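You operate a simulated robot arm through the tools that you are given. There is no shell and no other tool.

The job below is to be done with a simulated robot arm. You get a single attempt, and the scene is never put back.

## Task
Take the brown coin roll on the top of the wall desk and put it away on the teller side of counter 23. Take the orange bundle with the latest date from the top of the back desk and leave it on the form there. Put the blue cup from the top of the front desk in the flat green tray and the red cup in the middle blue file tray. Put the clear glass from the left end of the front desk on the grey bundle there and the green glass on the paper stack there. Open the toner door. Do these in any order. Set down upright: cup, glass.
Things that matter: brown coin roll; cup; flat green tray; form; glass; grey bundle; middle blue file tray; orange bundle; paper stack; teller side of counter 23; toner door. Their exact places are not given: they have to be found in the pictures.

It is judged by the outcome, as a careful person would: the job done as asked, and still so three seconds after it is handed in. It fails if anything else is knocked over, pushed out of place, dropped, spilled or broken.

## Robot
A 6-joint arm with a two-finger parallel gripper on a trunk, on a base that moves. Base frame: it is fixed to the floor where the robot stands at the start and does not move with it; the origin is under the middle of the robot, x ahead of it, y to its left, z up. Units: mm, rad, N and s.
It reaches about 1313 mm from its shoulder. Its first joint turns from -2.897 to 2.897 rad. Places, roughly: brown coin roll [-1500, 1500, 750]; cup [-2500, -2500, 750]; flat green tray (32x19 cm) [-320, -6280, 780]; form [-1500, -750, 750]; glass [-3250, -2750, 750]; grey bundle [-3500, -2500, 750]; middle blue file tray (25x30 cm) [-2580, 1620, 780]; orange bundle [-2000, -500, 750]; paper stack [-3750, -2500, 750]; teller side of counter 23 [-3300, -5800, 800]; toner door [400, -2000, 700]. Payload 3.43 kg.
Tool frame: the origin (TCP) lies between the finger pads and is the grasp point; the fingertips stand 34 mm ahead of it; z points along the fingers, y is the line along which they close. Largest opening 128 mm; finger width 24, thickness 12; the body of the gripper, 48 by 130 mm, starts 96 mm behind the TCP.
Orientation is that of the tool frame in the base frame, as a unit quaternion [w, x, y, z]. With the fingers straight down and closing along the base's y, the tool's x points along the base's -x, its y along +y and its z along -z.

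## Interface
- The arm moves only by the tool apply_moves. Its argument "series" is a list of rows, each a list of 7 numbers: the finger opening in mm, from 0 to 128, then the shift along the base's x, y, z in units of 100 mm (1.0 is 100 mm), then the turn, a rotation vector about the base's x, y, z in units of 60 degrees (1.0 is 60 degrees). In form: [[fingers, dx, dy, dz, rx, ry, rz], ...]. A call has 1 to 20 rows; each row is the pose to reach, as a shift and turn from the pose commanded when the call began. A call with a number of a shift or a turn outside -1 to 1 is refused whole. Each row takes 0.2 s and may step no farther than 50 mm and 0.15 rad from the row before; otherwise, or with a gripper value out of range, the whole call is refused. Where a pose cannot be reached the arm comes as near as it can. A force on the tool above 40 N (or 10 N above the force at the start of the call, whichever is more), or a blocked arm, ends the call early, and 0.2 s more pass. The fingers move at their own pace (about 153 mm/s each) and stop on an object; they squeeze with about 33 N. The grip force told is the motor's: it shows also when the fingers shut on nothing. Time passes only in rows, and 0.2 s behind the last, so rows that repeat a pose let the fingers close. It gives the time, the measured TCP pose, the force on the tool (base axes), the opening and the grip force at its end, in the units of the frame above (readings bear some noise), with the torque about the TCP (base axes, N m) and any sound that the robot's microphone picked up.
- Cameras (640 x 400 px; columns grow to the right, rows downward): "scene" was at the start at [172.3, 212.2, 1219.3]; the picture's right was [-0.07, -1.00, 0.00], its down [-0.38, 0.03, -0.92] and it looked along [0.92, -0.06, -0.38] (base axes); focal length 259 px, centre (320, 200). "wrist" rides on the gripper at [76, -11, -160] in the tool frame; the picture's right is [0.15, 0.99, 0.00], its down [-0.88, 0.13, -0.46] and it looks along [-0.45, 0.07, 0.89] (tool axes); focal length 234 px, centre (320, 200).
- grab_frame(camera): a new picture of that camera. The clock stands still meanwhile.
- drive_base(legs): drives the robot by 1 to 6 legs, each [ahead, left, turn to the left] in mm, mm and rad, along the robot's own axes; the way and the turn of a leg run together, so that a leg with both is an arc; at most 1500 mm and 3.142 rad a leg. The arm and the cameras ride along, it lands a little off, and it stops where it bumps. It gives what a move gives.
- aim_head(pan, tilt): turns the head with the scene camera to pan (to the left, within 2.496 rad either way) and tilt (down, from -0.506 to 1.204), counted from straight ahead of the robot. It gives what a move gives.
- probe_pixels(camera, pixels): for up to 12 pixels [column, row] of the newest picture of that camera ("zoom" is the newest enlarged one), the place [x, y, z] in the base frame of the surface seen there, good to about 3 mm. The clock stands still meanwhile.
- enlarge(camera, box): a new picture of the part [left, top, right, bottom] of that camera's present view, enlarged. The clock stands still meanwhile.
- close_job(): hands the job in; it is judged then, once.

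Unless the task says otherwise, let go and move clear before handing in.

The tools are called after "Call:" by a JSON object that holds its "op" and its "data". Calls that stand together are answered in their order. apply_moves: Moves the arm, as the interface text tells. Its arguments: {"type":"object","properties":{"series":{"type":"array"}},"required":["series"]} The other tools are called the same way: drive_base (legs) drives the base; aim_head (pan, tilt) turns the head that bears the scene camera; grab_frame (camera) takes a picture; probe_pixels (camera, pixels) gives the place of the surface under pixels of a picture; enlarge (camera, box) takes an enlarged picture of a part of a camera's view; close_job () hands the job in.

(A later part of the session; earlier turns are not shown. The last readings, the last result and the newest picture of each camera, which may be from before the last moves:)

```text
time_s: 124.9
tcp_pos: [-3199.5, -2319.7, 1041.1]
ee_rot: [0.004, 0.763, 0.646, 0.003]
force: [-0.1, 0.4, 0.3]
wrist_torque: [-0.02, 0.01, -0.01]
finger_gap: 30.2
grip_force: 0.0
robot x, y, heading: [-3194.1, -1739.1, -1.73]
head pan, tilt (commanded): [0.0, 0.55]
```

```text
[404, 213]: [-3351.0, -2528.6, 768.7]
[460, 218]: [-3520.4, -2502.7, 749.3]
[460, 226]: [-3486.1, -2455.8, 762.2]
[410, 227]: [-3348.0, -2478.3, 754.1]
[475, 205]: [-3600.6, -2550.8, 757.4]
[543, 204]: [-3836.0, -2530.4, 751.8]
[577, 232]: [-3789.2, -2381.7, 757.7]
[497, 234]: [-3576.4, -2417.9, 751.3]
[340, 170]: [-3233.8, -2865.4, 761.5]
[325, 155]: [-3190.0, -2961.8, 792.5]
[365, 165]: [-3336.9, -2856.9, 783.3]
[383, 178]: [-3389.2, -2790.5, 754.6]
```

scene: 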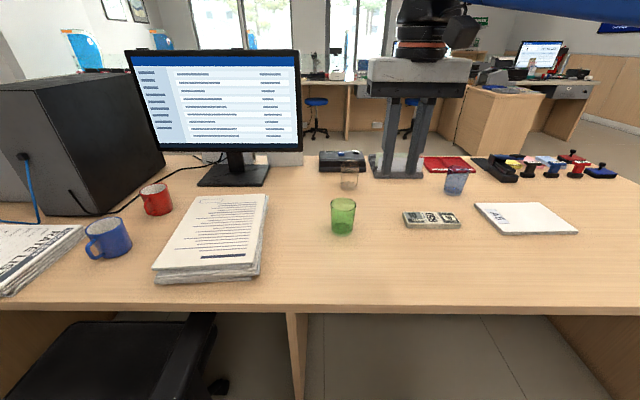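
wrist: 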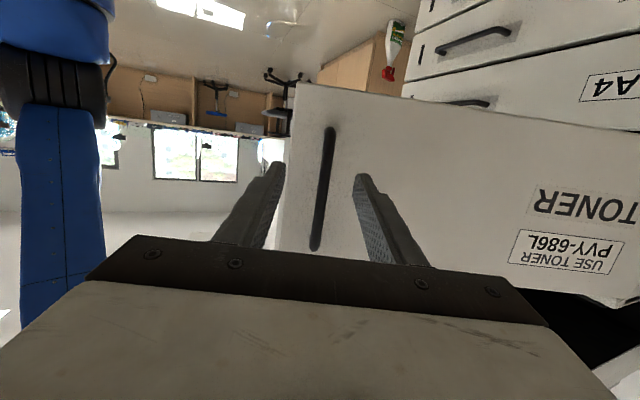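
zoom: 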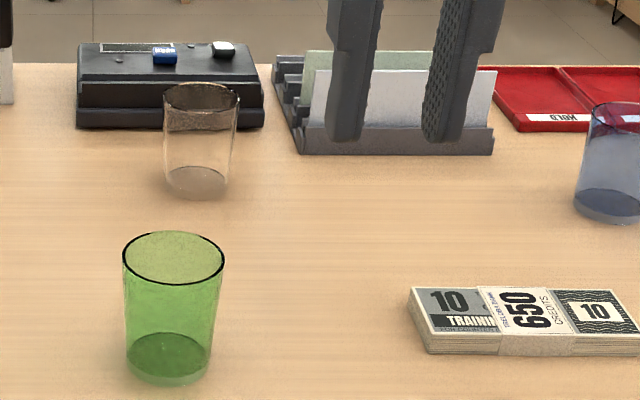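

Computed centres: green glass (-3156,-2501) R≈33, clear glass (-3239,-2750), bundle (-3420,-2494) top 769, paper stack (-3700,-2467) top 762. The fingers already close along the desk's length; I'll move above the green glass.

Call:
{"op": "apply_moves", "data": {"series": [[80, 0.1, -0.4, -0.1, 0, 0, 0], [110, 0.15, -0.75, -0.2, 0, 0, 0], [110, 0.22, -1, -0.3, 0, 0, 0]]}}

Call:
{"op": "apply_moves", "data": {"series": [[110, 0.1, -0.3, -0.1, 0, 0, 0], [110, 0.18, -0.6, -0.2, 0, 0, 0], [110, 0.215, -0.81, -0.4, 0, 0, 0]]}}

Call:
{"op": "grab_frame", "data": {"camera": "wrist"}}

Call:
{"op": "grab_frame", "data": {"camera": "scene"}}

```text
time_s: 125.7
tcp_pos: [-3177.8, -2417.9, 1012.4]
ee_rot: [0.004, 0.763, 0.646, 0.002]
force: [0.1, 0.5, 0.7]
wrist_torque: [-0.07, 0.01, -0.01]
finger_gap: 110.1
grip_force: 0.1
robot x, y, heading: [-3192.6, -1738.2, -1.729]
head pan, tilt (commanded): [0.0, 0.55]
```

```text
time_s: 126.5
tcp_pos: [-3156.9, -2500.0, 969.9]
ee_rot: [0.004, 0.763, 0.646, 0.003]
force: [-0.1, 0.4, 0.4]
wrist_torque: [0.0, 0.02, -0.01]
finger_gap: 110.1
grip_force: 0.0
robot x, y, heading: [-3194.5, -1738.1, -1.73]
head pan, tilt (commanded): [0.0, 0.55]
```

```text
taken
```

wrist: 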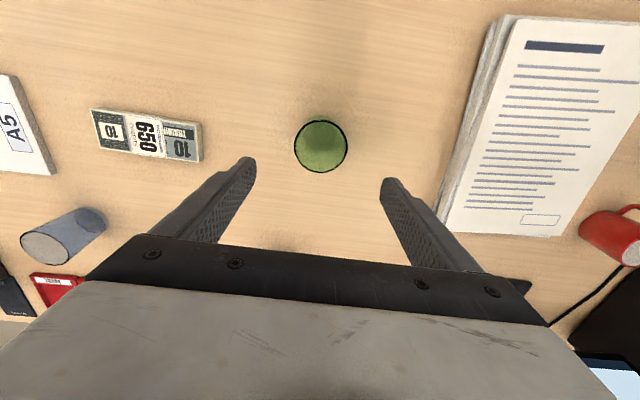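

```text
taken
```

scene: 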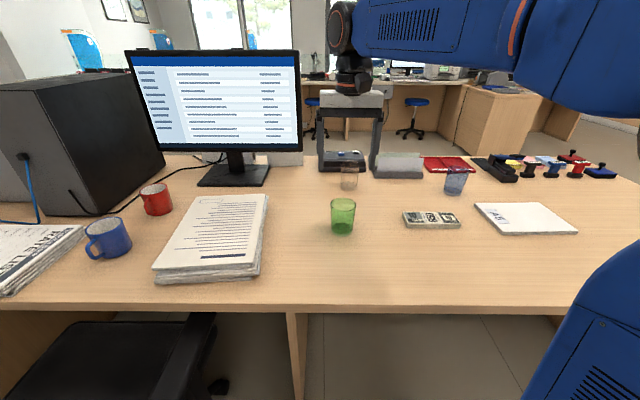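

The wrist view shows the green glass rim centered at (321,147) between the fingers. I'll probe the rim to check alignment.

Call:
{"op": "probe_pixels", "data": {"camera": "wrist", "pixels": [[295, 147], [347, 147], [321, 122], [321, 171], [321, 147], [250, 120], [150, 160]]}}

```text
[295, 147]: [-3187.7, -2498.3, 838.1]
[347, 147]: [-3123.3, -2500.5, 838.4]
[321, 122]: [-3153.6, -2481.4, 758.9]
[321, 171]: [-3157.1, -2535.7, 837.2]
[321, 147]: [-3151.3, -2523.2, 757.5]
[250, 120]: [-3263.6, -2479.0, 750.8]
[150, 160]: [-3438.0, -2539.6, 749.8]
```

The glass centre is (-3155,-2500.5), matching the TCP within 2 mm. I'll descend to z≈815 and close.

Call:
{"op": "apply_moves", "data": {"series": [[110, 0.01, 0, -0.4, 0, 0, 0], [110, 0.01, 0, -0.8, 0, 0, 0], [110, 0.01, 0, -1, 0, 0, 0]]}}

Call:
{"op": "apply_moves", "data": {"series": [[110, 0, 0, -0.3, 0, 0, 0], [100, 0, 0, -0.55, 0, 0, 0], [80, 0, 0, -0.55, 0, 0, 0], [50, 0, 0, -0.55, 0, 0, 0], [50, 0, 0, -0.55, 0, 0, 0], [50, 0, 0, -0.55, 0, 0, 0]]}}

Call:
{"op": "grab_frame", "data": {"camera": "scene"}}

```text
time_s: 127.3
tcp_pos: [-3153.9, -2500.7, 870.7]
ee_rot: [0.004, 0.763, 0.646, 0.003]
force: [0.7, 0.5, -0.3]
wrist_torque: [-0.01, 0.04, -0.01]
finger_gap: 110.0
grip_force: 0.1
robot x, y, heading: [-3193.7, -1738.2, -1.733]
head pan, tilt (commanded): [0.0, 0.55]
```

```text
time_s: 128.7
tcp_pos: [-3155.5, -2501.6, 815.8]
ee_rot: [0.004, 0.763, 0.646, 0.003]
force: [0.4, 0.5, -0.5]
wrist_torque: [0.01, 0.0, 0.0]
finger_gap: 65.7
grip_force: 32.7
robot x, y, heading: [-3194.0, -1742.4, -1.728]
head pan, tilt (commanded): [0.0, 0.55]
```

```text
taken
```

scene: 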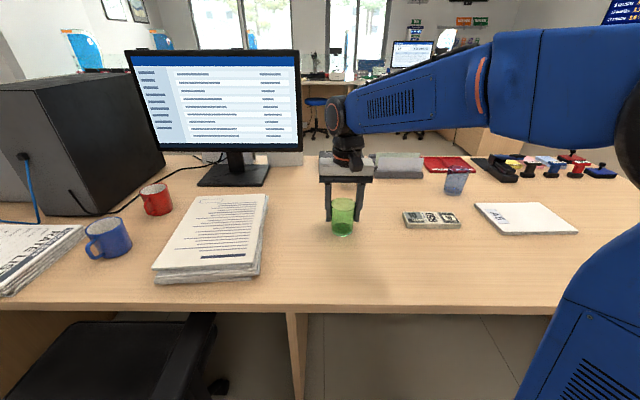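

The glass is held at a 65.7 mm gap. I'll lift it 110 mm and carry it toward the paper stack centre (-3697,-2466).

Call:
{"op": "apply_moves", "data": {"series": [[50, 0, 0, 0.3, 0, 0, 0], [50, 0, 0, 0.65, 0, 0, 0], [50, 0, 0, 1, 0, 0, 0]]}}

Call:
{"op": "apply_moves", "data": {"series": [[50, -0.3, 0.02, 0.1, 0, 0, 0], [50, -0.65, 0.04, 0.15, 0, 0, 0], [50, -1, 0.06, 0.15, 0, 0, 0]]}}

Call:
{"op": "apply_moves", "data": {"series": [[50, -0.35, 0.02, 0, 0, 0, 0], [50, -0.7, 0.04, 0, 0, 0, 0], [50, -1, 0.06, 0, 0, 0, 0]]}}

Call:
{"op": "apply_moves", "data": {"series": [[50, -0.35, 0.02, 0, 0, 0, 0], [50, -0.7, 0.04, 0, 0, 0, 0], [50, -1, 0.06, 0, 0, 0, 0]]}}

Call:
{"op": "apply_moves", "data": {"series": [[50, -0.35, 0.02, 0, 0, 0, 0], [50, -0.7, 0.04, 0, 0, 0, 0], [50, -1, 0.06, 0, 0, 0, 0]]}}

Call:
{"op": "apply_moves", "data": {"series": [[50, -0.35, 0.02, 0, 0, 0, 0], [50, -0.7, 0.06, 0, 0, 0, 0], [50, -1, 0.08, 0, 0, 0, 0]]}}

Call:
{"op": "grab_frame", "data": {"camera": "wrist"}}

Call:
{"op": "grab_frame", "data": {"camera": "scene"}}

```text
time_s: 129.5
tcp_pos: [-3157.4, -2502.9, 915.0]
ee_rot: [0.003, 0.763, 0.646, 0.002]
force: [0.5, -0.4, 0.1]
wrist_torque: [0.01, 0.0, 0.01]
finger_gap: 49.8
grip_force: 0.1
robot x, y, heading: [-3194.5, -1739.3, -1.73]
head pan, tilt (commanded): [0.0, 0.55]
```

```text
time_s: 130.3
tcp_pos: [-3255.9, -2497.4, 929.3]
ee_rot: [0.004, 0.764, 0.646, 0.002]
force: [1.0, 1.1, 0.6]
wrist_torque: [-0.01, 0.03, -0.04]
finger_gap: 50.0
grip_force: 0.1
robot x, y, heading: [-3194.0, -1737.7, -1.724]
head pan, tilt (commanded): [0.0, 0.55]
```

```text
time_s: 131.1
tcp_pos: [-3353.7, -2490.6, 928.1]
ee_rot: [0.004, 0.763, 0.646, 0.002]
force: [0.8, 0.0, -0.4]
wrist_torque: [0.0, 0.03, -0.02]
finger_gap: 50.0
grip_force: 0.0
robot x, y, heading: [-3192.8, -1733.9, -1.729]
head pan, tilt (commanded): [0.0, 0.55]
```

```text
time_s: 131.9
tcp_pos: [-3456.3, -2483.8, 930.2]
ee_rot: [0.004, 0.763, 0.647, 0.002]
force: [0.5, 0.7, 0.6]
wrist_torque: [0.0, 0.0, 0.01]
finger_gap: 49.9
grip_force: 0.1
robot x, y, heading: [-3199.0, -1738.2, -1.73]
head pan, tilt (commanded): [0.0, 0.55]
```

```text
time_s: 132.7
tcp_pos: [-3554.4, -2477.8, 929.4]
ee_rot: [0.004, 0.763, 0.646, 0.003]
force: [0.3, 0.0, 0.1]
wrist_torque: [-0.03, 0.02, 0.01]
finger_gap: 49.9
grip_force: 0.0
robot x, y, heading: [-3192.4, -1741.6, -1.726]
head pan, tilt (commanded): [0.0, 0.55]
```

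```text
time_s: 133.5
tcp_pos: [-3657.4, -2470.5, 929.7]
ee_rot: [0.003, 0.762, 0.647, 0.002]
force: [0.1, -0.2, 0.5]
wrist_torque: [-0.04, 0.01, 0.01]
finger_gap: 49.7
grip_force: 0.0
robot x, y, heading: [-3190.1, -1739.7, -1.733]
head pan, tilt (commanded): [0.0, 0.55]
```

```text
taken
```

wrist: 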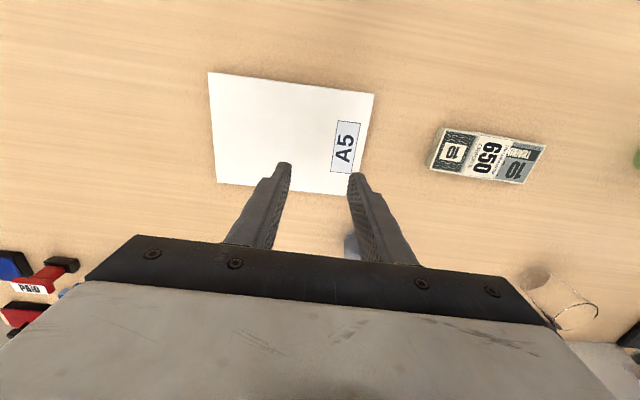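

```text
taken
```

scene: 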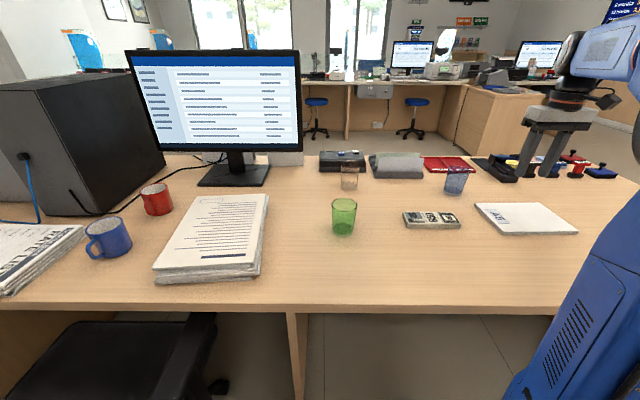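

The fingers slipped off: the gap fell to 50 during the lift and the glass is still standing at (343,217). I'll go back, check its position, and grip again with the pads centred near the rim and full closing effort.

Call:
{"op": "apply_moves", "data": {"series": [[80, 0.35, -0.02, 0.1, 0, 0, 0], [110, 0.7, -0.04, 0.2, 0, 0, 0], [110, 1, -0.06, 0.3, 0, 0, 0]]}}

Call:
{"op": "apply_moves", "data": {"series": [[110, 0.35, -0.02, 0, 0, 0, 0], [110, 0.7, -0.04, 0, 0, 0, 0], [110, 1, -0.06, 0, 0, 0, 0]]}}

Call:
{"op": "apply_moves", "data": {"series": [[110, 0.35, -0.02, 0, 0, 0, 0], [110, 0.7, -0.04, 0, 0, 0, 0], [110, 1, -0.06, 0, 0, 0, 0]]}}

Call:
{"op": "apply_moves", "data": {"series": [[110, 0.35, -0.02, 0, 0, 0, 0], [110, 0.7, -0.04, 0, 0, 0, 0], [110, 1, -0.06, 0, 0, 0, 0]]}}

Call:
{"op": "apply_moves", "data": {"series": [[110, 0.35, -0.02, 0, 0, 0, 0], [110, 0.7, -0.04, 0, 0, 0, 0], [110, 1, -0.06, 0, 0, 0, 0]]}}

Call:
{"op": "grab_frame", "data": {"camera": "wrist"}}

Call:
{"op": "enlarge", "data": {"camera": "scene", "box": [300, 140, 460, 240]}}

```text
time_s: 134.3
tcp_pos: [-3556.2, -2476.5, 959.6]
ee_rot: [0.005, 0.764, 0.646, 0.003]
force: [-0.8, 0.7, -0.6]
wrist_torque: [0.03, 0.0, -0.04]
finger_gap: 110.2
grip_force: 0.1
robot x, y, heading: [-3192.5, -1735.8, -1.73]
head pan, tilt (commanded): [0.0, 0.55]
```

```text
time_s: 135.1
tcp_pos: [-3455.9, -2482.1, 961.8]
ee_rot: [0.004, 0.763, 0.646, 0.002]
force: [0.2, -0.1, -0.1]
wrist_torque: [0.02, 0.0, -0.01]
finger_gap: 110.2
grip_force: 0.0
robot x, y, heading: [-3196.4, -1740.3, -1.729]
head pan, tilt (commanded): [0.0, 0.55]
```

```text
time_s: 135.9
tcp_pos: [-3355.1, -2486.9, 959.7]
ee_rot: [0.004, 0.763, 0.646, 0.003]
force: [-0.6, 0.4, 0.1]
wrist_torque: [0.04, 0.0, 0.03]
finger_gap: 110.0
grip_force: 0.1
robot x, y, heading: [-3195.5, -1736.7, -1.729]
head pan, tilt (commanded): [0.0, 0.55]
```

```text
time_s: 136.7
tcp_pos: [-3255.3, -2494.0, 960.9]
ee_rot: [0.004, 0.763, 0.647, 0.002]
force: [-0.8, 0.3, -0.1]
wrist_torque: [-0.01, 0.0, 0.01]
finger_gap: 110.3
grip_force: 0.2
robot x, y, heading: [-3193.7, -1743.1, -1.731]
head pan, tilt (commanded): [0.0, 0.55]
```

```text
time_s: 137.5
tcp_pos: [-3154.9, -2501.1, 960.1]
ee_rot: [0.003, 0.763, 0.646, 0.002]
force: [1.4, 1.1, 0.8]
wrist_torque: [-0.01, 0.0, 0.02]
finger_gap: 110.0
grip_force: 0.0
robot x, y, heading: [-3192.8, -1740.8, -1.729]
head pan, tilt (commanded): [0.0, 0.55]
```

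```text
taken
```

wrist: 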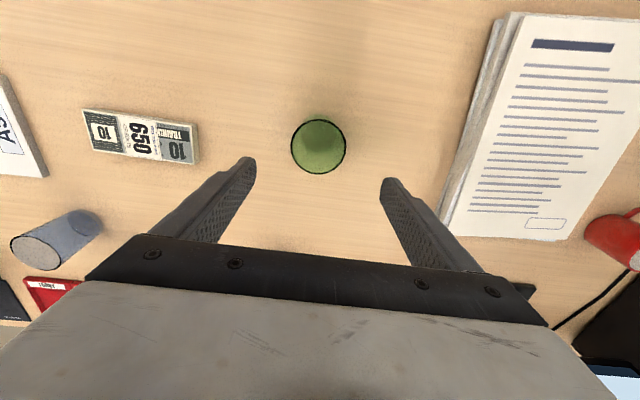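

```text
4.00 times, centred on (380, 190) of scene
```

zoom: 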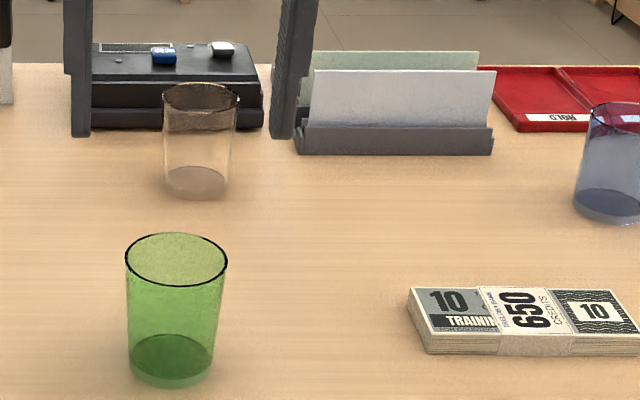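

The green glass stands undisturbed at wrist (319,147). I'll probe its rim once more.

Call:
{"op": "probe_pixels", "data": {"camera": "wrist", "pixels": [[293, 147], [345, 147], [319, 172], [319, 122], [300, 128], [338, 166]]}}

```text
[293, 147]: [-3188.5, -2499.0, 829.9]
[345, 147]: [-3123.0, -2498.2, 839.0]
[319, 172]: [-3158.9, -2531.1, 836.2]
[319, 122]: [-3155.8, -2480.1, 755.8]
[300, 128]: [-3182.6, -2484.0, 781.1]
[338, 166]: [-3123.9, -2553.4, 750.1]
```

Centre is (-3156.5,-2499.5). I'll retry with the TCP nearer the rim (z≈832), close fully, and lift only a few mm to test the hold.

Call:
{"op": "apply_moves", "data": {"series": [[110, -0.01, 0.01, -0.4, 0, 0, 0], [110, -0.015, 0.016, -0.8, 0, 0, 0], [110, -0.015, 0.016, -1, 0, 0, 0]]}}

Call:
{"op": "apply_moves", "data": {"series": [[100, 0, 0, -0.28, 0, 0, 0], [80, 0, 0, -0.28, 0, 0, 0], [40, 0, 0, -0.28, 0, 0, 0], [0, 0, 0, -0.28, 0, 0, 0], [0, 0, 0, -0.28, 0, 0, 0], [0, 0, 0, -0.28, 0, 0, 0]]}}

Call:
{"op": "apply_moves", "data": {"series": [[0, 0, 0, 0.02, 0, 0, 0], [0, 0, 0, 0.05, 0, 0, 0], [0, 0, 0, 0.08, 0, 0, 0], [0, 0, 0, 0.1, 0, 0, 0]]}}

Call:
{"op": "enlarge", "data": {"camera": "scene", "box": [300, 150, 400, 250]}}

```text
time_s: 138.3
tcp_pos: [-3155.8, -2499.0, 860.5]
ee_rot: [0.004, 0.763, 0.646, 0.002]
force: [0.4, -0.5, -0.5]
wrist_torque: [0.02, 0.01, 0.01]
finger_gap: 109.9
grip_force: 0.1
robot x, y, heading: [-3192.3, -1739.3, -1.731]
head pan, tilt (commanded): [0.0, 0.55]
```

```text
time_s: 139.7
tcp_pos: [-3156.1, -2498.5, 832.3]
ee_rot: [0.004, 0.764, 0.646, 0.002]
force: [0.3, -0.4, 0.5]
wrist_torque: [0.01, 0.01, 0.01]
finger_gap: 65.4
grip_force: 32.8
robot x, y, heading: [-3190.3, -1737.6, -1.73]
head pan, tilt (commanded): [0.0, 0.55]
```

```text
time_s: 140.7
tcp_pos: [-3155.8, -2497.5, 843.0]
ee_rot: [0.004, 0.763, 0.647, 0.002]
force: [0.4, 0.4, -1.9]
wrist_torque: [-0.04, 0.02, 0.0]
finger_gap: 65.0
grip_force: 32.7
robot x, y, heading: [-3192.0, -1740.0, -1.724]
head pan, tilt (commanded): [0.0, 0.55]
```

```text
4.00 times, centred on (350, 200) of scene
```

zoom: 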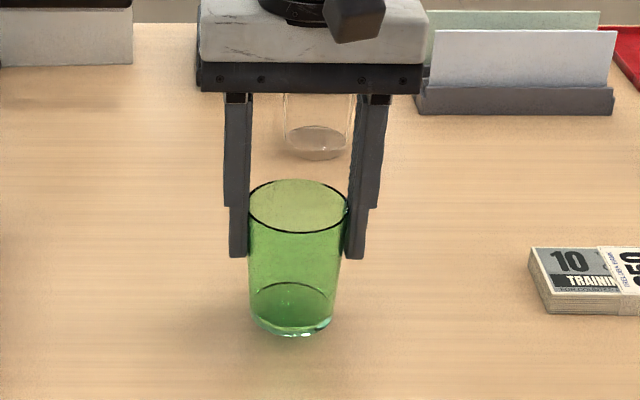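

The force now shows −1.9 N, so the glass's weight is carried. I'll verify the lift by probing and then raise slowly a bit more.

Call:
{"op": "apply_moves", "data": {"series": [[0, 0, 0, 0.05, 0, 0, 0], [0, 0, 0, 0.1, 0, 0, 0], [0, 0, 0, 0.15, 0, 0, 0], [0, 0, 0, 0.2, 0, 0, 0]]}}

Call:
{"op": "enlarge", "data": {"camera": "scene", "box": [300, 150, 400, 250]}}

```text
time_s: 141.7
tcp_pos: [-3156.4, -2497.5, 864.1]
ee_rot: [0.004, 0.763, 0.646, 0.003]
force: [-0.7, 0.3, -1.2]
wrist_torque: [-0.03, -0.03, -0.04]
finger_gap: 65.3
grip_force: 32.7
robot x, y, heading: [-3194.2, -1738.7, -1.73]
head pan, tilt (commanded): [0.0, 0.55]
```

```text
4.00 times, centred on (350, 200) of scene
```

zoom: 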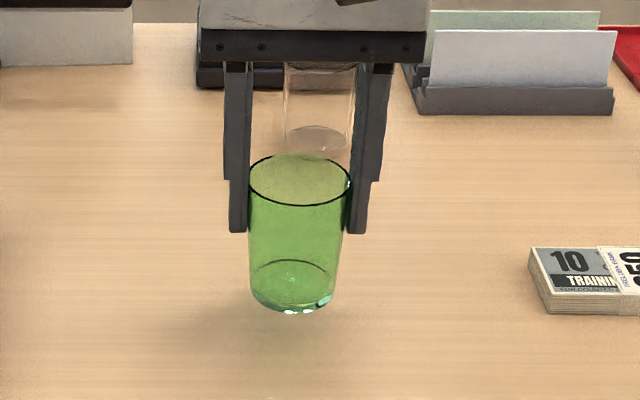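

The glass is clearly off the desk and held. I'll keep motions gentle: lift more and carry it in 20–25 mm steps toward the paper stack.

Call:
{"op": "apply_moves", "data": {"series": [[0, 0, 0, 0.15, 0, 0, 0], [0, 0, 0, 0.3, 0, 0, 0], [0, 0, 0, 0.45, 0, 0, 0], [0, 0, 0, 0.6, 0, 0, 0], [0, -0.1, 0.01, 0.7, 0, 0, 0], [0, -0.3, 0.02, 0.7, 0, 0, 0], [0, -0.5, 0.03, 0.7, 0, 0, 0], [0, -0.75, 0.05, 0.7, 0, 0, 0], [0, -1, 0.06, 0.7, 0, 0, 0]]}}

Call:
{"op": "apply_moves", "data": {"series": [[0, -0.2, 0.01, 0, 0, 0, 0], [0, -0.4, 0.02, 0, 0, 0, 0], [0, -0.6, 0.04, 0, 0, 0, 0], [0, -0.8, 0.05, 0, 0, 0, 0], [0, -1, 0.06, 0, 0, 0, 0]]}}

Call:
{"op": "apply_moves", "data": {"series": [[0, -0.2, 0.01, 0, 0, 0, 0], [0, -0.4, 0.02, 0, 0, 0, 0], [0, -0.6, 0.04, 0, 0, 0, 0], [0, -0.8, 0.05, 0, 0, 0, 0], [0, -1, 0.06, 0, 0, 0, 0]]}}

Call:
{"op": "apply_moves", "data": {"series": [[0, -0.2, 0.01, 0, 0, 0, 0], [0, -0.4, 0.02, 0, 0, 0, 0], [0, -0.6, 0.04, 0, 0, 0, 0], [0, -0.8, 0.05, 0, 0, 0, 0], [0, -1, 0.06, 0, 0, 0, 0]]}}

Call:
{"op": "apply_moves", "data": {"series": [[0, -0.2, 0.01, 0, 0, 0, 0], [0, -0.4, 0.02, 0, 0, 0, 0], [0, -0.6, 0.04, 0, 0, 0, 0], [0, -0.8, 0.05, 0, 0, 0, 0], [0, -1, 0.06, 0, 0, 0, 0]]}}

Call:
{"op": "grab_frame", "data": {"camera": "wrist"}}

Call:
{"op": "grab_frame", "data": {"camera": "scene"}}

```text
time_s: 143.7
tcp_pos: [-3258.7, -2493.3, 932.3]
ee_rot: [0.004, 0.763, 0.646, 0.002]
force: [0.6, -0.6, -1.2]
wrist_torque: [0.02, 0.01, 0.0]
finger_gap: 65.2
grip_force: 32.7
robot x, y, heading: [-3191.0, -1739.0, -1.727]
head pan, tilt (commanded): [0.0, 0.55]
```

```text
time_s: 144.9
tcp_pos: [-3356.4, -2486.3, 934.7]
ee_rot: [0.004, 0.763, 0.647, 0.003]
force: [0.1, 0.2, -1.5]
wrist_torque: [-0.02, 0.02, 0.0]
finger_gap: 65.0
grip_force: 33.0
robot x, y, heading: [-3192.5, -1740.8, -1.727]
head pan, tilt (commanded): [0.0, 0.55]
```

```text
time_s: 146.1
tcp_pos: [-3455.4, -2479.9, 932.3]
ee_rot: [0.004, 0.763, 0.646, 0.002]
force: [-0.2, 0.6, -1.9]
wrist_torque: [0.0, 0.01, -0.02]
finger_gap: 65.1
grip_force: 33.2
robot x, y, heading: [-3190.6, -1737.1, -1.731]
head pan, tilt (commanded): [0.0, 0.55]
```

```text
time_s: 147.3
tcp_pos: [-3556.4, -2475.2, 933.9]
ee_rot: [0.004, 0.763, 0.647, 0.003]
force: [-0.1, 0.1, -1.3]
wrist_torque: [-0.03, 0.01, 0.01]
finger_gap: 65.0
grip_force: 32.9
robot x, y, heading: [-3192.2, -1738.1, -1.729]
head pan, tilt (commanded): [0.0, 0.55]
```

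```text
time_s: 148.5
tcp_pos: [-3656.3, -2467.7, 933.7]
ee_rot: [0.003, 0.763, 0.646, 0.001]
force: [0.0, -0.7, -1.4]
wrist_torque: [0.01, 0.0, -0.03]
finger_gap: 65.4
grip_force: 32.6
robot x, y, heading: [-3194.1, -1738.5, -1.729]
head pan, tilt (commanded): [0.0, 0.55]
```

```text
taken
```

wrist: 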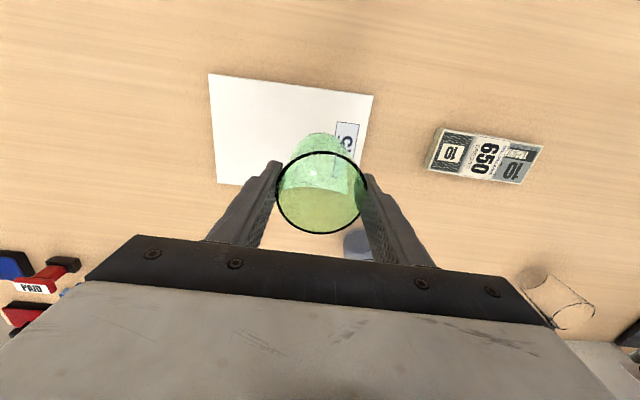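

```text
taken
```

scene: 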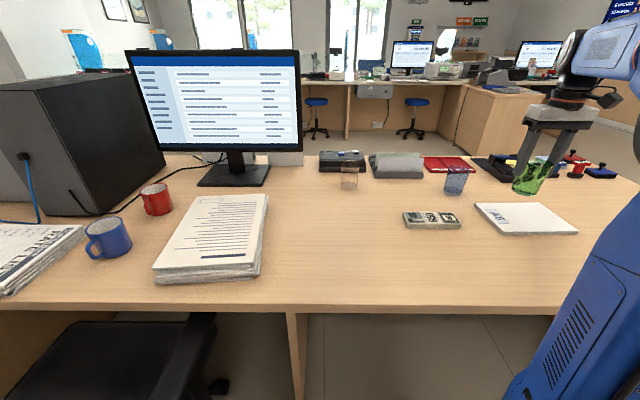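

The glass is carried above the stack area. I'll enlarge to check that it hangs upright.

Call:
{"op": "enlarge", "data": {"camera": "scene", "box": [460, 90, 640, 250]}}

Call:
{"op": "probe_pixels", "data": {"camera": "wrist", "pixels": [[210, 75], [373, 95], [217, 183], [300, 95], [345, 130], [230, 120]]}}

```text
2.50 times, centred on (550, 170) of scene
```

zoom: 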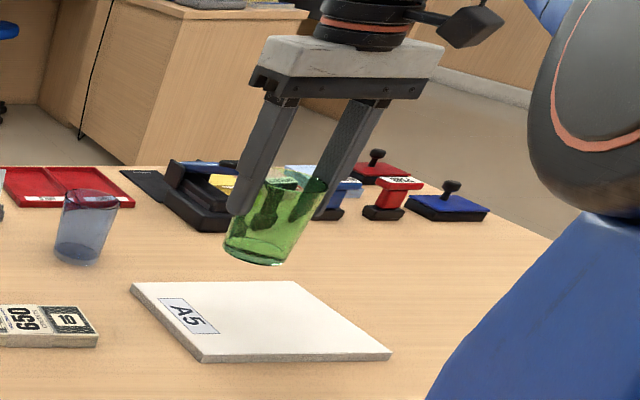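

```text
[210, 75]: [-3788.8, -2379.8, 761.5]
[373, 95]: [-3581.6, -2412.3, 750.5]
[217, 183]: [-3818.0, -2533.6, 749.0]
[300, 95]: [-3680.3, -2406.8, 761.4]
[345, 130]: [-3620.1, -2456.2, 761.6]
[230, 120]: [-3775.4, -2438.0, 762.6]
```

The glass hangs in line with the fingers. I'll move over the stack centre (-3698,-2471) and lower it to just above the paper.

Call:
{"op": "apply_moves", "data": {"series": [[0, -0.2, -0.01, 0, 0, 0, 0], [0, -0.42, -0.03, 0, 0, 0, 0], [0, -0.42, -0.03, -0.2, 0, 0, 0], [0, -0.42, -0.03, -0.4, 0, 0, 0], [0, -0.42, -0.03, -0.6, 0, 0, 0], [0, -0.42, -0.03, -0.75, 0, 0, 0], [0, -0.42, -0.03, -0.83, 0, 0, 0]]}}

Call:
{"op": "apply_moves", "data": {"series": [[0, 0, 0, -0.02, 0, 0, 0], [0, 0, 0, -0.04, 0, 0, 0], [0, 0, 0, -0.06, 0, 0, 0]]}}

Call:
{"op": "enlarge", "data": {"camera": "scene", "box": [460, 120, 640, 260]}}

```text
time_s: 150.1
tcp_pos: [-3698.1, -2469.6, 848.4]
ee_rot: [0.004, 0.764, 0.646, 0.002]
force: [0.7, 0.2, -1.4]
wrist_torque: [0.02, -0.02, 0.03]
finger_gap: 65.4
grip_force: 33.1
robot x, y, heading: [-3189.6, -1742.5, -1.734]
head pan, tilt (commanded): [0.0, 0.55]
```

```text
time_s: 150.9
tcp_pos: [-3698.5, -2470.1, 844.2]
ee_rot: [0.004, 0.763, 0.646, 0.0]
force: [-0.1, -1.7, 8.7]
wrist_torque: [0.0, -0.12, 0.02]
finger_gap: 65.2
grip_force: 32.9
robot x, y, heading: [-3191.7, -1738.0, -1.724]
head pan, tilt (commanded): [0.0, 0.55]
```

```text
2.86 times, centred on (550, 190) of scene
```

zoom: 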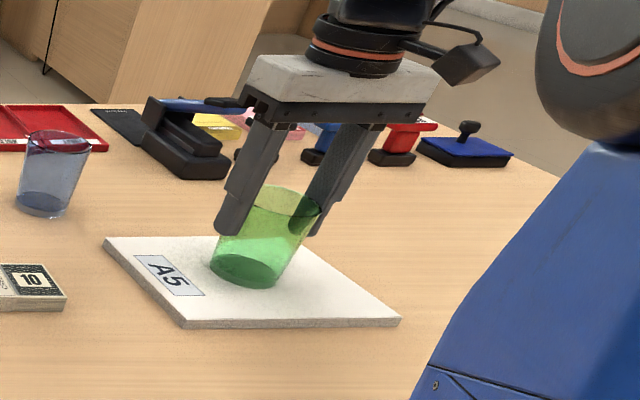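

Contact is felt (Fz +8.7 N) and the glass sits on the paper stack. I'll open the fingers and rise straight up.

Call:
{"op": "apply_moves", "data": {"series": [[70, 0, 0, 0.01, 0, 0, 0], [85, 0, 0, 0.01, 0, 0, 0], [105, 0, 0, 0.01, 0, 0, 0], [110, 0, 0, 0.1, 0, 0, 0], [110, 0, 0, 0.4, 0, 0, 0], [110, 0, 0, 0.7, 0, 0, 0], [110, 0, 0, 1, 0, 0, 0]]}}

Call:
{"op": "enlarge", "data": {"camera": "scene", "box": [460, 120, 640, 260]}}

Call:
{"op": "grab_frame", "data": {"camera": "wrist"}}

```text
time_s: 152.5
tcp_pos: [-3699.0, -2469.1, 943.2]
ee_rot: [0.004, 0.763, 0.646, 0.002]
force: [0.2, -0.7, -0.6]
wrist_torque: [0.0, -0.04, 0.02]
finger_gap: 109.9
grip_force: 0.0
robot x, y, heading: [-3194.8, -1742.3, -1.73]
head pan, tilt (commanded): [0.0, 0.55]
```

```text
2.86 times, centred on (550, 190) of scene
```

zoom: 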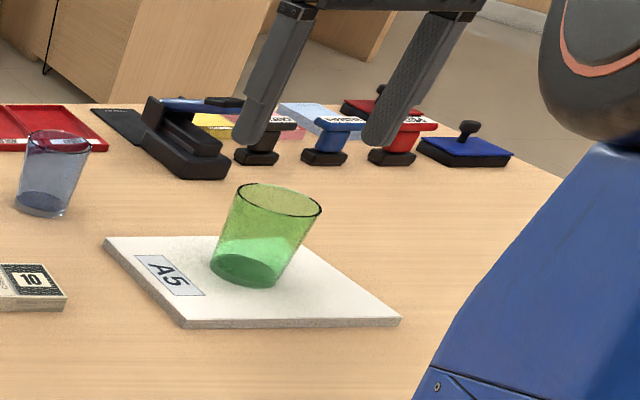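

```text
taken
```

wrist: 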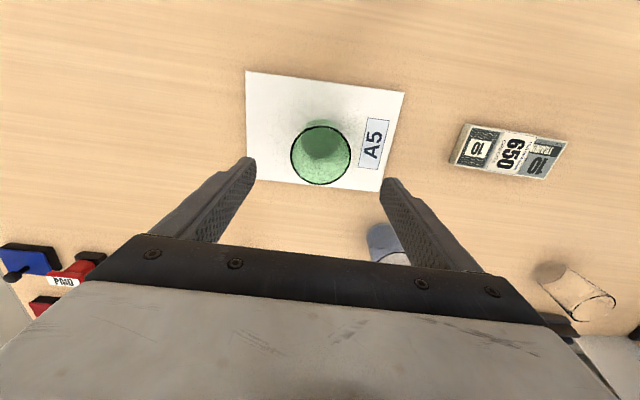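

The green glass stands on the paper stack. Next I'll hover over the clear glass at (-3239,-2750).

Call:
{"op": "apply_moves", "data": {"series": [[110, 0.3, -0.2, 0.1, 0, 0, 0], [110, 0.65, -0.4, 0.2, 0, 0, 0], [110, 1, -0.6, 0.2, 0, 0, 0]]}}

Call:
{"op": "apply_moves", "data": {"series": [[110, 0.3, -0.2, 0, 0, 0, 0], [110, 0.65, -0.4, 0, 0, 0, 0], [110, 1, -0.6, 0, 0, 0, 0]]}}

Call:
{"op": "apply_moves", "data": {"series": [[110, 0.3, -0.2, 0, 0, 0, 0], [110, 0.65, -0.4, 0, 0, 0, 0], [110, 1, -0.6, 0, 0, 0, 0]]}}

Call:
{"op": "apply_moves", "data": {"series": [[110, 0.3, -0.2, 0, 0, 0, 0], [110, 0.65, -0.4, 0, 0, 0, 0], [110, 1, -0.6, 0, 0, 0, 0]]}}

Call:
{"op": "apply_moves", "data": {"series": [[110, 0.3, -0.2, 0, 0, 0, 0], [110, 0.6, -0.41, 0, 0, 0, 0]]}}

Call:
{"op": "grab_frame", "data": {"camera": "wrist"}}

```text
time_s: 153.3
tcp_pos: [-3598.2, -2530.4, 963.3]
ee_rot: [0.003, 0.764, 0.645, 0.001]
force: [0.3, 0.0, -0.1]
wrist_torque: [0.02, -0.01, -0.01]
finger_gap: 109.9
grip_force: 0.0
robot x, y, heading: [-3191.8, -1737.6, -1.726]
head pan, tilt (commanded): [0.0, 0.55]
```

```text
time_s: 154.1
tcp_pos: [-3498.5, -2591.6, 962.8]
ee_rot: [0.004, 0.764, 0.645, 0.002]
force: [0.0, -0.3, -0.5]
wrist_torque: [0.03, -0.02, 0.01]
finger_gap: 110.1
grip_force: 0.1
robot x, y, heading: [-3195.6, -1737.9, -1.729]
head pan, tilt (commanded): [0.0, 0.55]
```

```text
time_s: 154.9
tcp_pos: [-3397.4, -2651.3, 966.2]
ee_rot: [0.004, 0.764, 0.646, 0.003]
force: [-0.4, 0.3, 0.4]
wrist_torque: [-0.02, -0.03, 0.04]
finger_gap: 110.1
grip_force: 0.1
robot x, y, heading: [-3196.4, -1735.3, -1.731]
head pan, tilt (commanded): [0.0, 0.55]
```

```text
time_s: 155.7
tcp_pos: [-3299.8, -2708.4, 964.5]
ee_rot: [0.004, 0.763, 0.647, 0.003]
force: [-0.6, -0.1, 0.3]
wrist_torque: [-0.03, -0.02, 0.0]
finger_gap: 110.2
grip_force: 0.0
robot x, y, heading: [-3197.2, -1739.4, -1.729]
head pan, tilt (commanded): [0.0, 0.55]
```

```text
time_s: 156.3
tcp_pos: [-3240.5, -2749.6, 963.5]
ee_rot: [0.004, 0.764, 0.645, 0.002]
force: [-0.2, 0.3, 0.9]
wrist_torque: [-0.04, -0.03, -0.03]
finger_gap: 110.0
grip_force: 0.1
robot x, y, heading: [-3191.6, -1734.7, -1.729]
head pan, tilt (commanded): [0.0, 0.55]
```

```text
taken
```

wrist: 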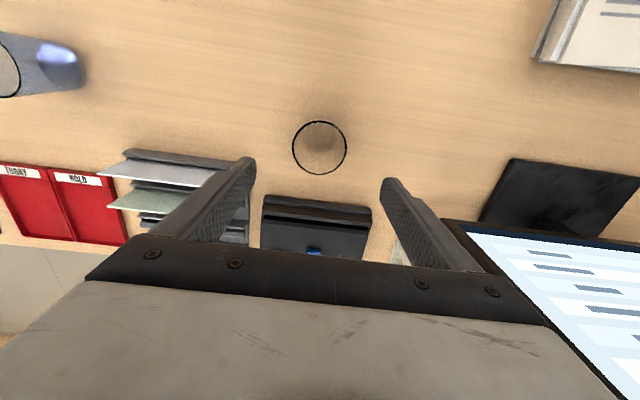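

The clear glass rim is at (320,148). I'll probe its rim and the nearby monitor and holder for clearances.

Call:
{"op": "probe_pixels", "data": {"camera": "wrist", "pixels": [[293, 148], [347, 148], [320, 173], [320, 122], [450, 226], [515, 165], [480, 215], [560, 275], [375, 205], [265, 200], [245, 160], [170, 160]]}}

```text
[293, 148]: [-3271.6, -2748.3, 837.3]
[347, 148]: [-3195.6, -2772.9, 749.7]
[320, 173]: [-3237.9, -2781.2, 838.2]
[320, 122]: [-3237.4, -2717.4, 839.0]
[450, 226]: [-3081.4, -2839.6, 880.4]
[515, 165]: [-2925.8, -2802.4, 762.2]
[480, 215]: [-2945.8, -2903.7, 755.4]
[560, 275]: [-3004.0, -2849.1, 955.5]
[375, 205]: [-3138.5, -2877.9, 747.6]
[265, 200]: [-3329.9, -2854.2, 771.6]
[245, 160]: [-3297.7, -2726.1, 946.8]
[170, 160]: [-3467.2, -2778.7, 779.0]
```

The glass centre is (-3238.5,-2749.3) and clearances are fine. I'll descend to z≈832, close, and lift very slowly.

Call:
{"op": "apply_moves", "data": {"series": [[110, 0.02, 0, -0.4, 0, 0, 0], [110, 0.02, 0, -0.8, 0, 0, 0], [110, 0.02, 0, -1, 0, 0, 0]]}}

Call:
{"op": "apply_moves", "data": {"series": [[110, 0, 0, -0.15, 0, 0, 0], [100, 0, 0, -0.31, 0, 0, 0], [80, 0, 0, -0.31, 0, 0, 0], [40, 0, 0, -0.31, 0, 0, 0], [0, 0, 0, -0.31, 0, 0, 0], [0, 0, 0, -0.31, 0, 0, 0], [0, 0, 0, -0.31, 0, 0, 0]]}}

Call:
{"op": "apply_moves", "data": {"series": [[0, 0, 0, 0.02, 0, 0, 0], [0, 0, 0, 0.05, 0, 0, 0], [0, 0, 0, 0.08, 0, 0, 0], [0, 0, 0, 0.12, 0, 0, 0], [0, 0, 0, 0.16, 0, 0, 0], [0, 0, 0, 0.2, 0, 0, 0]]}}

Call:
{"op": "enlarge", "data": {"camera": "scene", "box": [300, 110, 420, 230]}}

```text
time_s: 157.1
tcp_pos: [-3238.0, -2748.9, 863.4]
ee_rot: [0.005, 0.763, 0.646, 0.003]
force: [0.2, 0.3, 0.2]
wrist_torque: [-0.01, 0.01, 0.01]
finger_gap: 110.0
grip_force: 0.0
robot x, y, heading: [-3190.5, -1739.4, -1.726]
head pan, tilt (commanded): [0.0, 0.55]
```

```text
time_s: 158.7
tcp_pos: [-3236.9, -2749.1, 834.0]
ee_rot: [0.005, 0.763, 0.646, 0.002]
force: [-1.2, 1.0, 0.6]
wrist_torque: [-0.01, -0.02, 0.0]
finger_gap: 65.4
grip_force: 33.2
robot x, y, heading: [-3192.9, -1736.9, -1.726]
head pan, tilt (commanded): [0.0, 0.55]
```

```text
time_s: 160.1
tcp_pos: [-3235.8, -2750.4, 852.5]
ee_rot: [0.004, 0.763, 0.646, 0.002]
force: [0.7, -0.3, -2.1]
wrist_torque: [-0.02, -0.01, -0.01]
finger_gap: 65.3
grip_force: 33.2
robot x, y, heading: [-3194.5, -1735.6, -1.731]
head pan, tilt (commanded): [0.0, 0.55]
```

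```text
3.33 times, centred on (360, 170) of scene
```

zoom: 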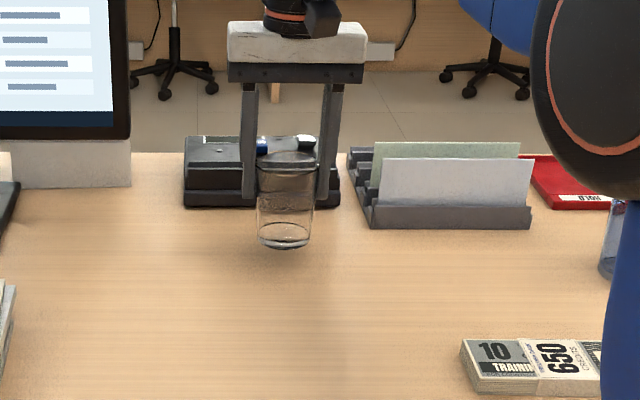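

The clear glass is lifted (Fz −2.1 N). I'll carry it up and over to the grey bundle gently.

Call:
{"op": "apply_moves", "data": {"series": [[0, 0, 0, 0.15, 0, 0, 0], [0, 0, 0, 0.3, 0, 0, 0], [0, 0, 0, 0.45, 0, 0, 0], [0, 0, 0, 0.6, 0, 0, 0], [0, -0.1, 0.12, 0.75, 0, 0, 0], [0, -0.2, 0.3, 0.8, 0, 0, 0], [0, -0.35, 0.5, 0.8, 0, 0, 0], [0, -0.5, 0.7, 0.8, 0, 0, 0], [0, -0.62, 0.86, 0.8, 0, 0, 0]]}}

Call:
{"op": "apply_moves", "data": {"series": [[0, -0.12, 0.17, 0, 0, 0, 0], [0, -0.24, 0.34, 0, 0, 0, 0], [0, -0.36, 0.51, 0, 0, 0, 0], [0, -0.48, 0.68, 0, 0, 0, 0], [0, -0.6, 0.85, 0, 0, 0, 0]]}}

Call:
{"op": "apply_moves", "data": {"series": [[0, -0.15, 0.2, 0, 0, 0, 0], [0, -0.3, 0.4, 0, 0, 0, 0], [0, -0.45, 0.6, 0, 0, 0, 0], [0, -0.6, 0.82, 0, 0, 0, 0]]}}

Call:
{"op": "grab_frame", "data": {"camera": "wrist"}}

Call:
{"op": "enlarge", "data": {"camera": "scene", "box": [340, 110, 520, 250]}}

```text
time_s: 162.1
tcp_pos: [-3298.7, -2665.6, 930.2]
ee_rot: [0.005, 0.763, 0.647, 0.003]
force: [-0.2, -0.5, -1.7]
wrist_torque: [0.04, 0.03, 0.01]
finger_gap: 65.2
grip_force: 32.8
robot x, y, heading: [-3196.4, -1740.6, -1.734]
head pan, tilt (commanded): [0.0, 0.55]
```

```text
time_s: 163.3
tcp_pos: [-3357.3, -2580.7, 932.2]
ee_rot: [0.004, 0.763, 0.646, 0.002]
force: [0.1, 0.2, -2.4]
wrist_torque: [0.0, 0.01, -0.02]
finger_gap: 65.3
grip_force: 32.9
robot x, y, heading: [-3197.4, -1741.0, -1.727]
head pan, tilt (commanded): [0.0, 0.55]
```

```text
time_s: 164.3
tcp_pos: [-3417.6, -2500.0, 931.6]
ee_rot: [0.004, 0.763, 0.646, 0.002]
force: [-0.2, -0.6, -2.0]
wrist_torque: [0.04, -0.03, -0.02]
finger_gap: 65.1
grip_force: 32.9
robot x, y, heading: [-3195.6, -1737.1, -1.733]
head pan, tilt (commanded): [0.0, 0.55]
```

```text
taken
```

wrist: 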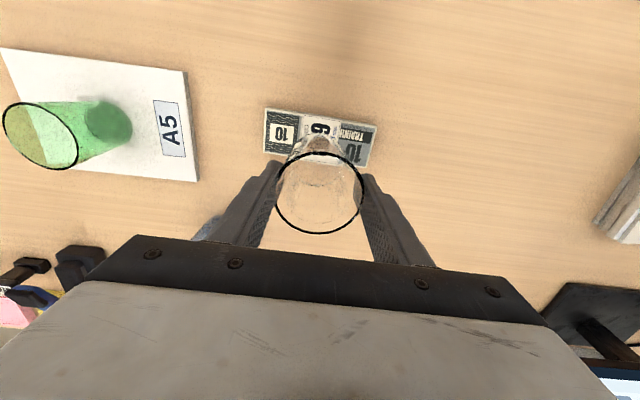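

```text
2.86 times, centred on (430, 180) of scene
```

zoom: 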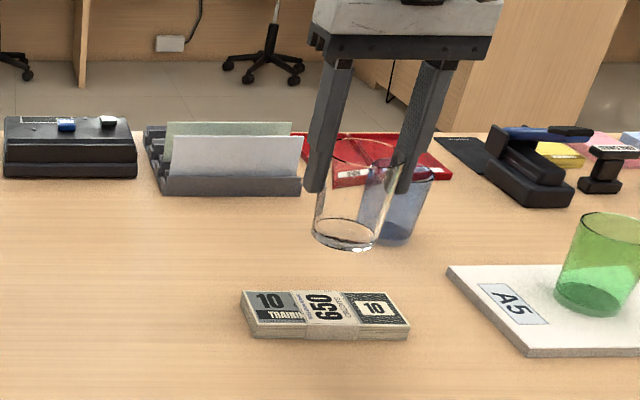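

The glass is held above the bundle. I'll probe the bundle's corners from the wrist and enlarged scene views for exact centring.

Call:
{"op": "probe_pixels", "data": {"camera": "wrist", "pixels": [[267, 112], [374, 127], [267, 149], [366, 162], [300, 125], [340, 130]]}}

Call:
{"op": "probe_pixels", "data": {"camera": "zoom", "pixels": [[245, 295], [395, 294], [407, 330], [258, 323], [325, 308]]}}

```text
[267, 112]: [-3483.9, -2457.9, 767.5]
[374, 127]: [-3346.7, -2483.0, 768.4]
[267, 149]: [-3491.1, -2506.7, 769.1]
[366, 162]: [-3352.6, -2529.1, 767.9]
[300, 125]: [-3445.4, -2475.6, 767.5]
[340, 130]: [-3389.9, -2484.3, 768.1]
```

```text
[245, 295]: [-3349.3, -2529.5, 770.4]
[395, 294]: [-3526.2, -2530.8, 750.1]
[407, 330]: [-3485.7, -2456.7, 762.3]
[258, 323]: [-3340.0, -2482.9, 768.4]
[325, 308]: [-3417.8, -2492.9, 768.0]
```

The bundle centre is (-3418.5,-2494.5), top 768. I'll shift 5 mm and lower the glass onto it.

Call:
{"op": "apply_moves", "data": {"series": [[0, -0.01, 0.055, 0, 0, 0, 0], [0, -0.01, 0.055, -0.2, 0, 0, 0], [0, -0.01, 0.055, -0.4, 0, 0, 0], [0, -0.01, 0.055, -0.6, 0, 0, 0], [0, -0.01, 0.055, -0.72, 0, 0, 0], [0, -0.01, 0.055, -0.77, 0, 0, 0]]}}

Call:
{"op": "apply_moves", "data": {"series": [[0, 0, 0, -0.015, 0, 0, 0], [0, 0, 0, -0.03, 0, 0, 0], [0, 0, 0, -0.045, 0, 0, 0]]}}

Call:
{"op": "enlarge", "data": {"camera": "scene", "box": [360, 130, 500, 250]}}

```text
time_s: 165.7
tcp_pos: [-3419.7, -2493.4, 854.8]
ee_rot: [0.004, 0.763, 0.647, 0.003]
force: [1.0, 0.9, -2.7]
wrist_torque: [0.0, 0.0, -0.02]
finger_gap: 65.4
grip_force: 32.8
robot x, y, heading: [-3196.9, -1739.3, -1.728]
head pan, tilt (commanded): [0.0, 0.55]
```

```text
time_s: 166.5
tcp_pos: [-3418.9, -2493.0, 851.2]
ee_rot: [0.004, 0.763, 0.646, 0.002]
force: [0.6, 0.8, -1.6]
wrist_torque: [-0.02, 0.02, -0.01]
finger_gap: 65.1
grip_force: 33.2
robot x, y, heading: [-3191.2, -1737.0, -1.727]
head pan, tilt (commanded): [0.0, 0.55]
```

```text
3.33 times, centred on (430, 190) of scene
```

zoom: 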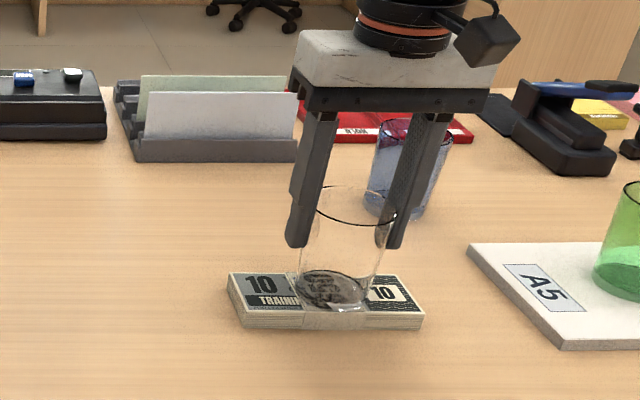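

Not touching yet (Fz −1.6 N); I'll lower in 1 mm steps until contact shows.

Call:
{"op": "apply_moves", "data": {"series": [[0, 0, -0.01, -0.01, 0, 0, 0], [0, 0, -0.01, -0.02, 0, 0, 0], [0, 0, -0.01, -0.03, 0, 0, 0]]}}

```text
time_s: 167.3
tcp_pos: [-3419.5, -2494.1, 850.6]
ee_rot: [0.004, 0.763, 0.646, 0.001]
force: [-3.2, 2.6, 22.2]
wrist_torque: [0.09, -0.12, 0.04]
finger_gap: 65.2
grip_force: 33.2
robot x, y, heading: [-3192.0, -1736.3, -1.725]
head pan, tilt (commanded): [0.0, 0.55]
```

Contact is now firm (Fz +22 N). I'll ease up 1–2 mm, open, and rise.

Call:
{"op": "apply_moves", "data": {"series": [[0, 0, 0, 0.015, 0, 0, 0], [70, 0, 0, 0.015, 0, 0, 0], [90, 0, 0, 0.015, 0, 0, 0], [110, 0, 0, 0.015, 0, 0, 0], [110, 0, 0, 0.1, 0, 0, 0], [110, 0, 0, 0.4, 0, 0, 0], [110, 0, 0, 0.7, 0, 0, 0], [110, 0, 0, 1, 0, 0, 0]]}}

Call:
{"op": "apply_moves", "data": {"series": [[110, 0, 0.3, 0.3, 0, 0, 0], [100, 0, 0.5, 0.6, 0, 0, 0], [80, 0, 0.7, 0.8, 0, 0, 0]]}}

Call:
{"op": "grab_frame", "data": {"camera": "scene"}}

Call:
{"op": "enlarge", "data": {"camera": "scene", "box": [360, 130, 600, 280]}}

```text
time_s: 169.1
tcp_pos: [-3419.3, -2496.2, 949.5]
ee_rot: [0.004, 0.764, 0.646, 0.002]
force: [-0.3, -0.1, 0.2]
wrist_torque: [0.01, -0.01, -0.03]
finger_gap: 109.8
grip_force: 0.1
robot x, y, heading: [-3193.0, -1734.8, -1.728]
head pan, tilt (commanded): [0.0, 0.55]
```

```text
time_s: 169.9
tcp_pos: [-3419.2, -2423.1, 1029.0]
ee_rot: [0.004, 0.763, 0.647, 0.002]
force: [-0.9, -1.0, -0.6]
wrist_torque: [0.01, 0.0, 0.01]
finger_gap: 80.0
grip_force: 0.0
robot x, y, heading: [-3195.2, -1732.7, -1.73]
head pan, tilt (commanded): [0.0, 0.55]
```

```text
taken
```

scene: 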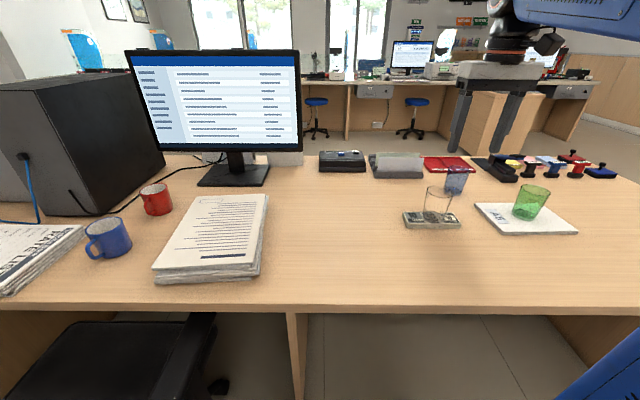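

```text
2.67 times, centred on (480, 205) of scene
```

zoom: 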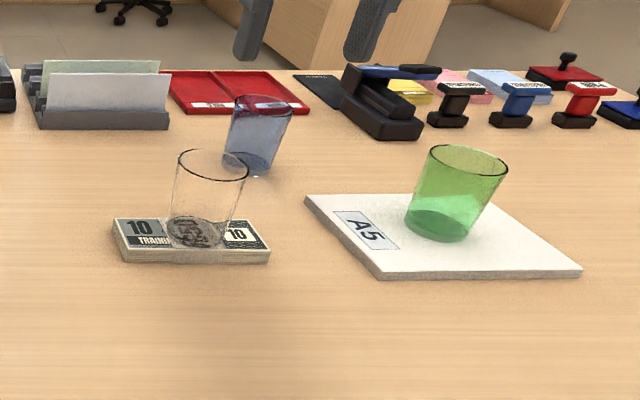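

Both glasses stand where asked: clear on the grey bundle, green on the paper stack. Now I'll examine the cups for grasping.

Call:
{"op": "aim_head", "data": {"pan": 0.6, "tilt": 0.6}}

Call:
{"op": "grab_frame", "data": {"camera": "scene"}}

Call:
{"op": "enlarge", "data": {"camera": "scene", "box": [250, 120, 450, 245]}}

```text
time_s: 170.9
tcp_pos: [-3419.9, -2421.1, 1027.6]
ee_rot: [0.004, 0.764, 0.646, 0.002]
force: [0.2, 0.2, -0.4]
wrist_torque: [-0.02, -0.01, -0.03]
finger_gap: 79.8
grip_force: 0.0
robot x, y, heading: [-3193.8, -1736.9, -1.728]
head pan, tilt (commanded): [0.6, 0.6]
```

```text
taken
```

scene: 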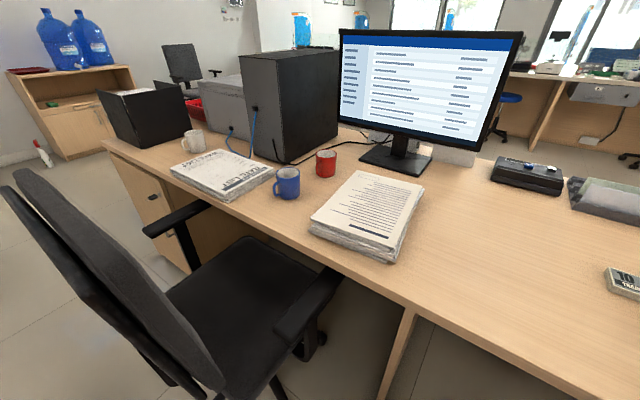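

```text
3.20 times, centred on (350, 182) of scene
```

zoom: 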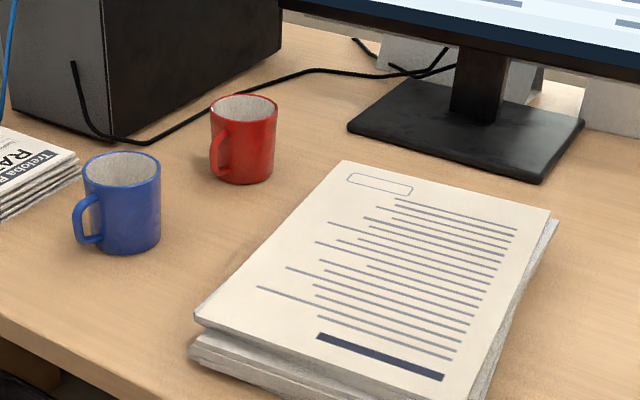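

Both cups are empty; the blue handle is at zoom (88,220), the red handle at (217,160). I'll probe their surfaces and handles, plus the chair.

Call:
{"op": "probe_pixels", "data": {"camera": "zoom", "pixels": [[130, 215], [130, 188], [86, 170], [159, 170], [122, 153], [84, 235], [250, 150], [245, 118], [212, 105], [276, 105], [217, 165], [125, 245]]}}

Call:
{"op": "probe_pixels", "data": {"camera": "scene", "pixels": [[320, 275], [290, 320], [40, 175], [200, 370], [320, 335], [160, 225], [210, 200], [280, 400]]}}

```text
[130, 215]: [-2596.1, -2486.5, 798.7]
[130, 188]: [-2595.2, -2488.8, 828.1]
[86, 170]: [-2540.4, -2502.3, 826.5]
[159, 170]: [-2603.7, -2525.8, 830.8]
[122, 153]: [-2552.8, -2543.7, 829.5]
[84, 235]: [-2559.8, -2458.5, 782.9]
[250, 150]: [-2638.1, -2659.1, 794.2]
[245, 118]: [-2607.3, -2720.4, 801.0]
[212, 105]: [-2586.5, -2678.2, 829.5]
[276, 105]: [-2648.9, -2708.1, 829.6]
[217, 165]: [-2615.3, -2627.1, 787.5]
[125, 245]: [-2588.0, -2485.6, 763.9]
```

```text
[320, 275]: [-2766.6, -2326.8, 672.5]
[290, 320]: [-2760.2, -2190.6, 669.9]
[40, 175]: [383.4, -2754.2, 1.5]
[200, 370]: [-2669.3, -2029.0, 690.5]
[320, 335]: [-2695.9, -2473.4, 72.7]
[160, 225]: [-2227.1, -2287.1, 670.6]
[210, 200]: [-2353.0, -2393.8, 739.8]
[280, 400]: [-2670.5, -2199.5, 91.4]
```

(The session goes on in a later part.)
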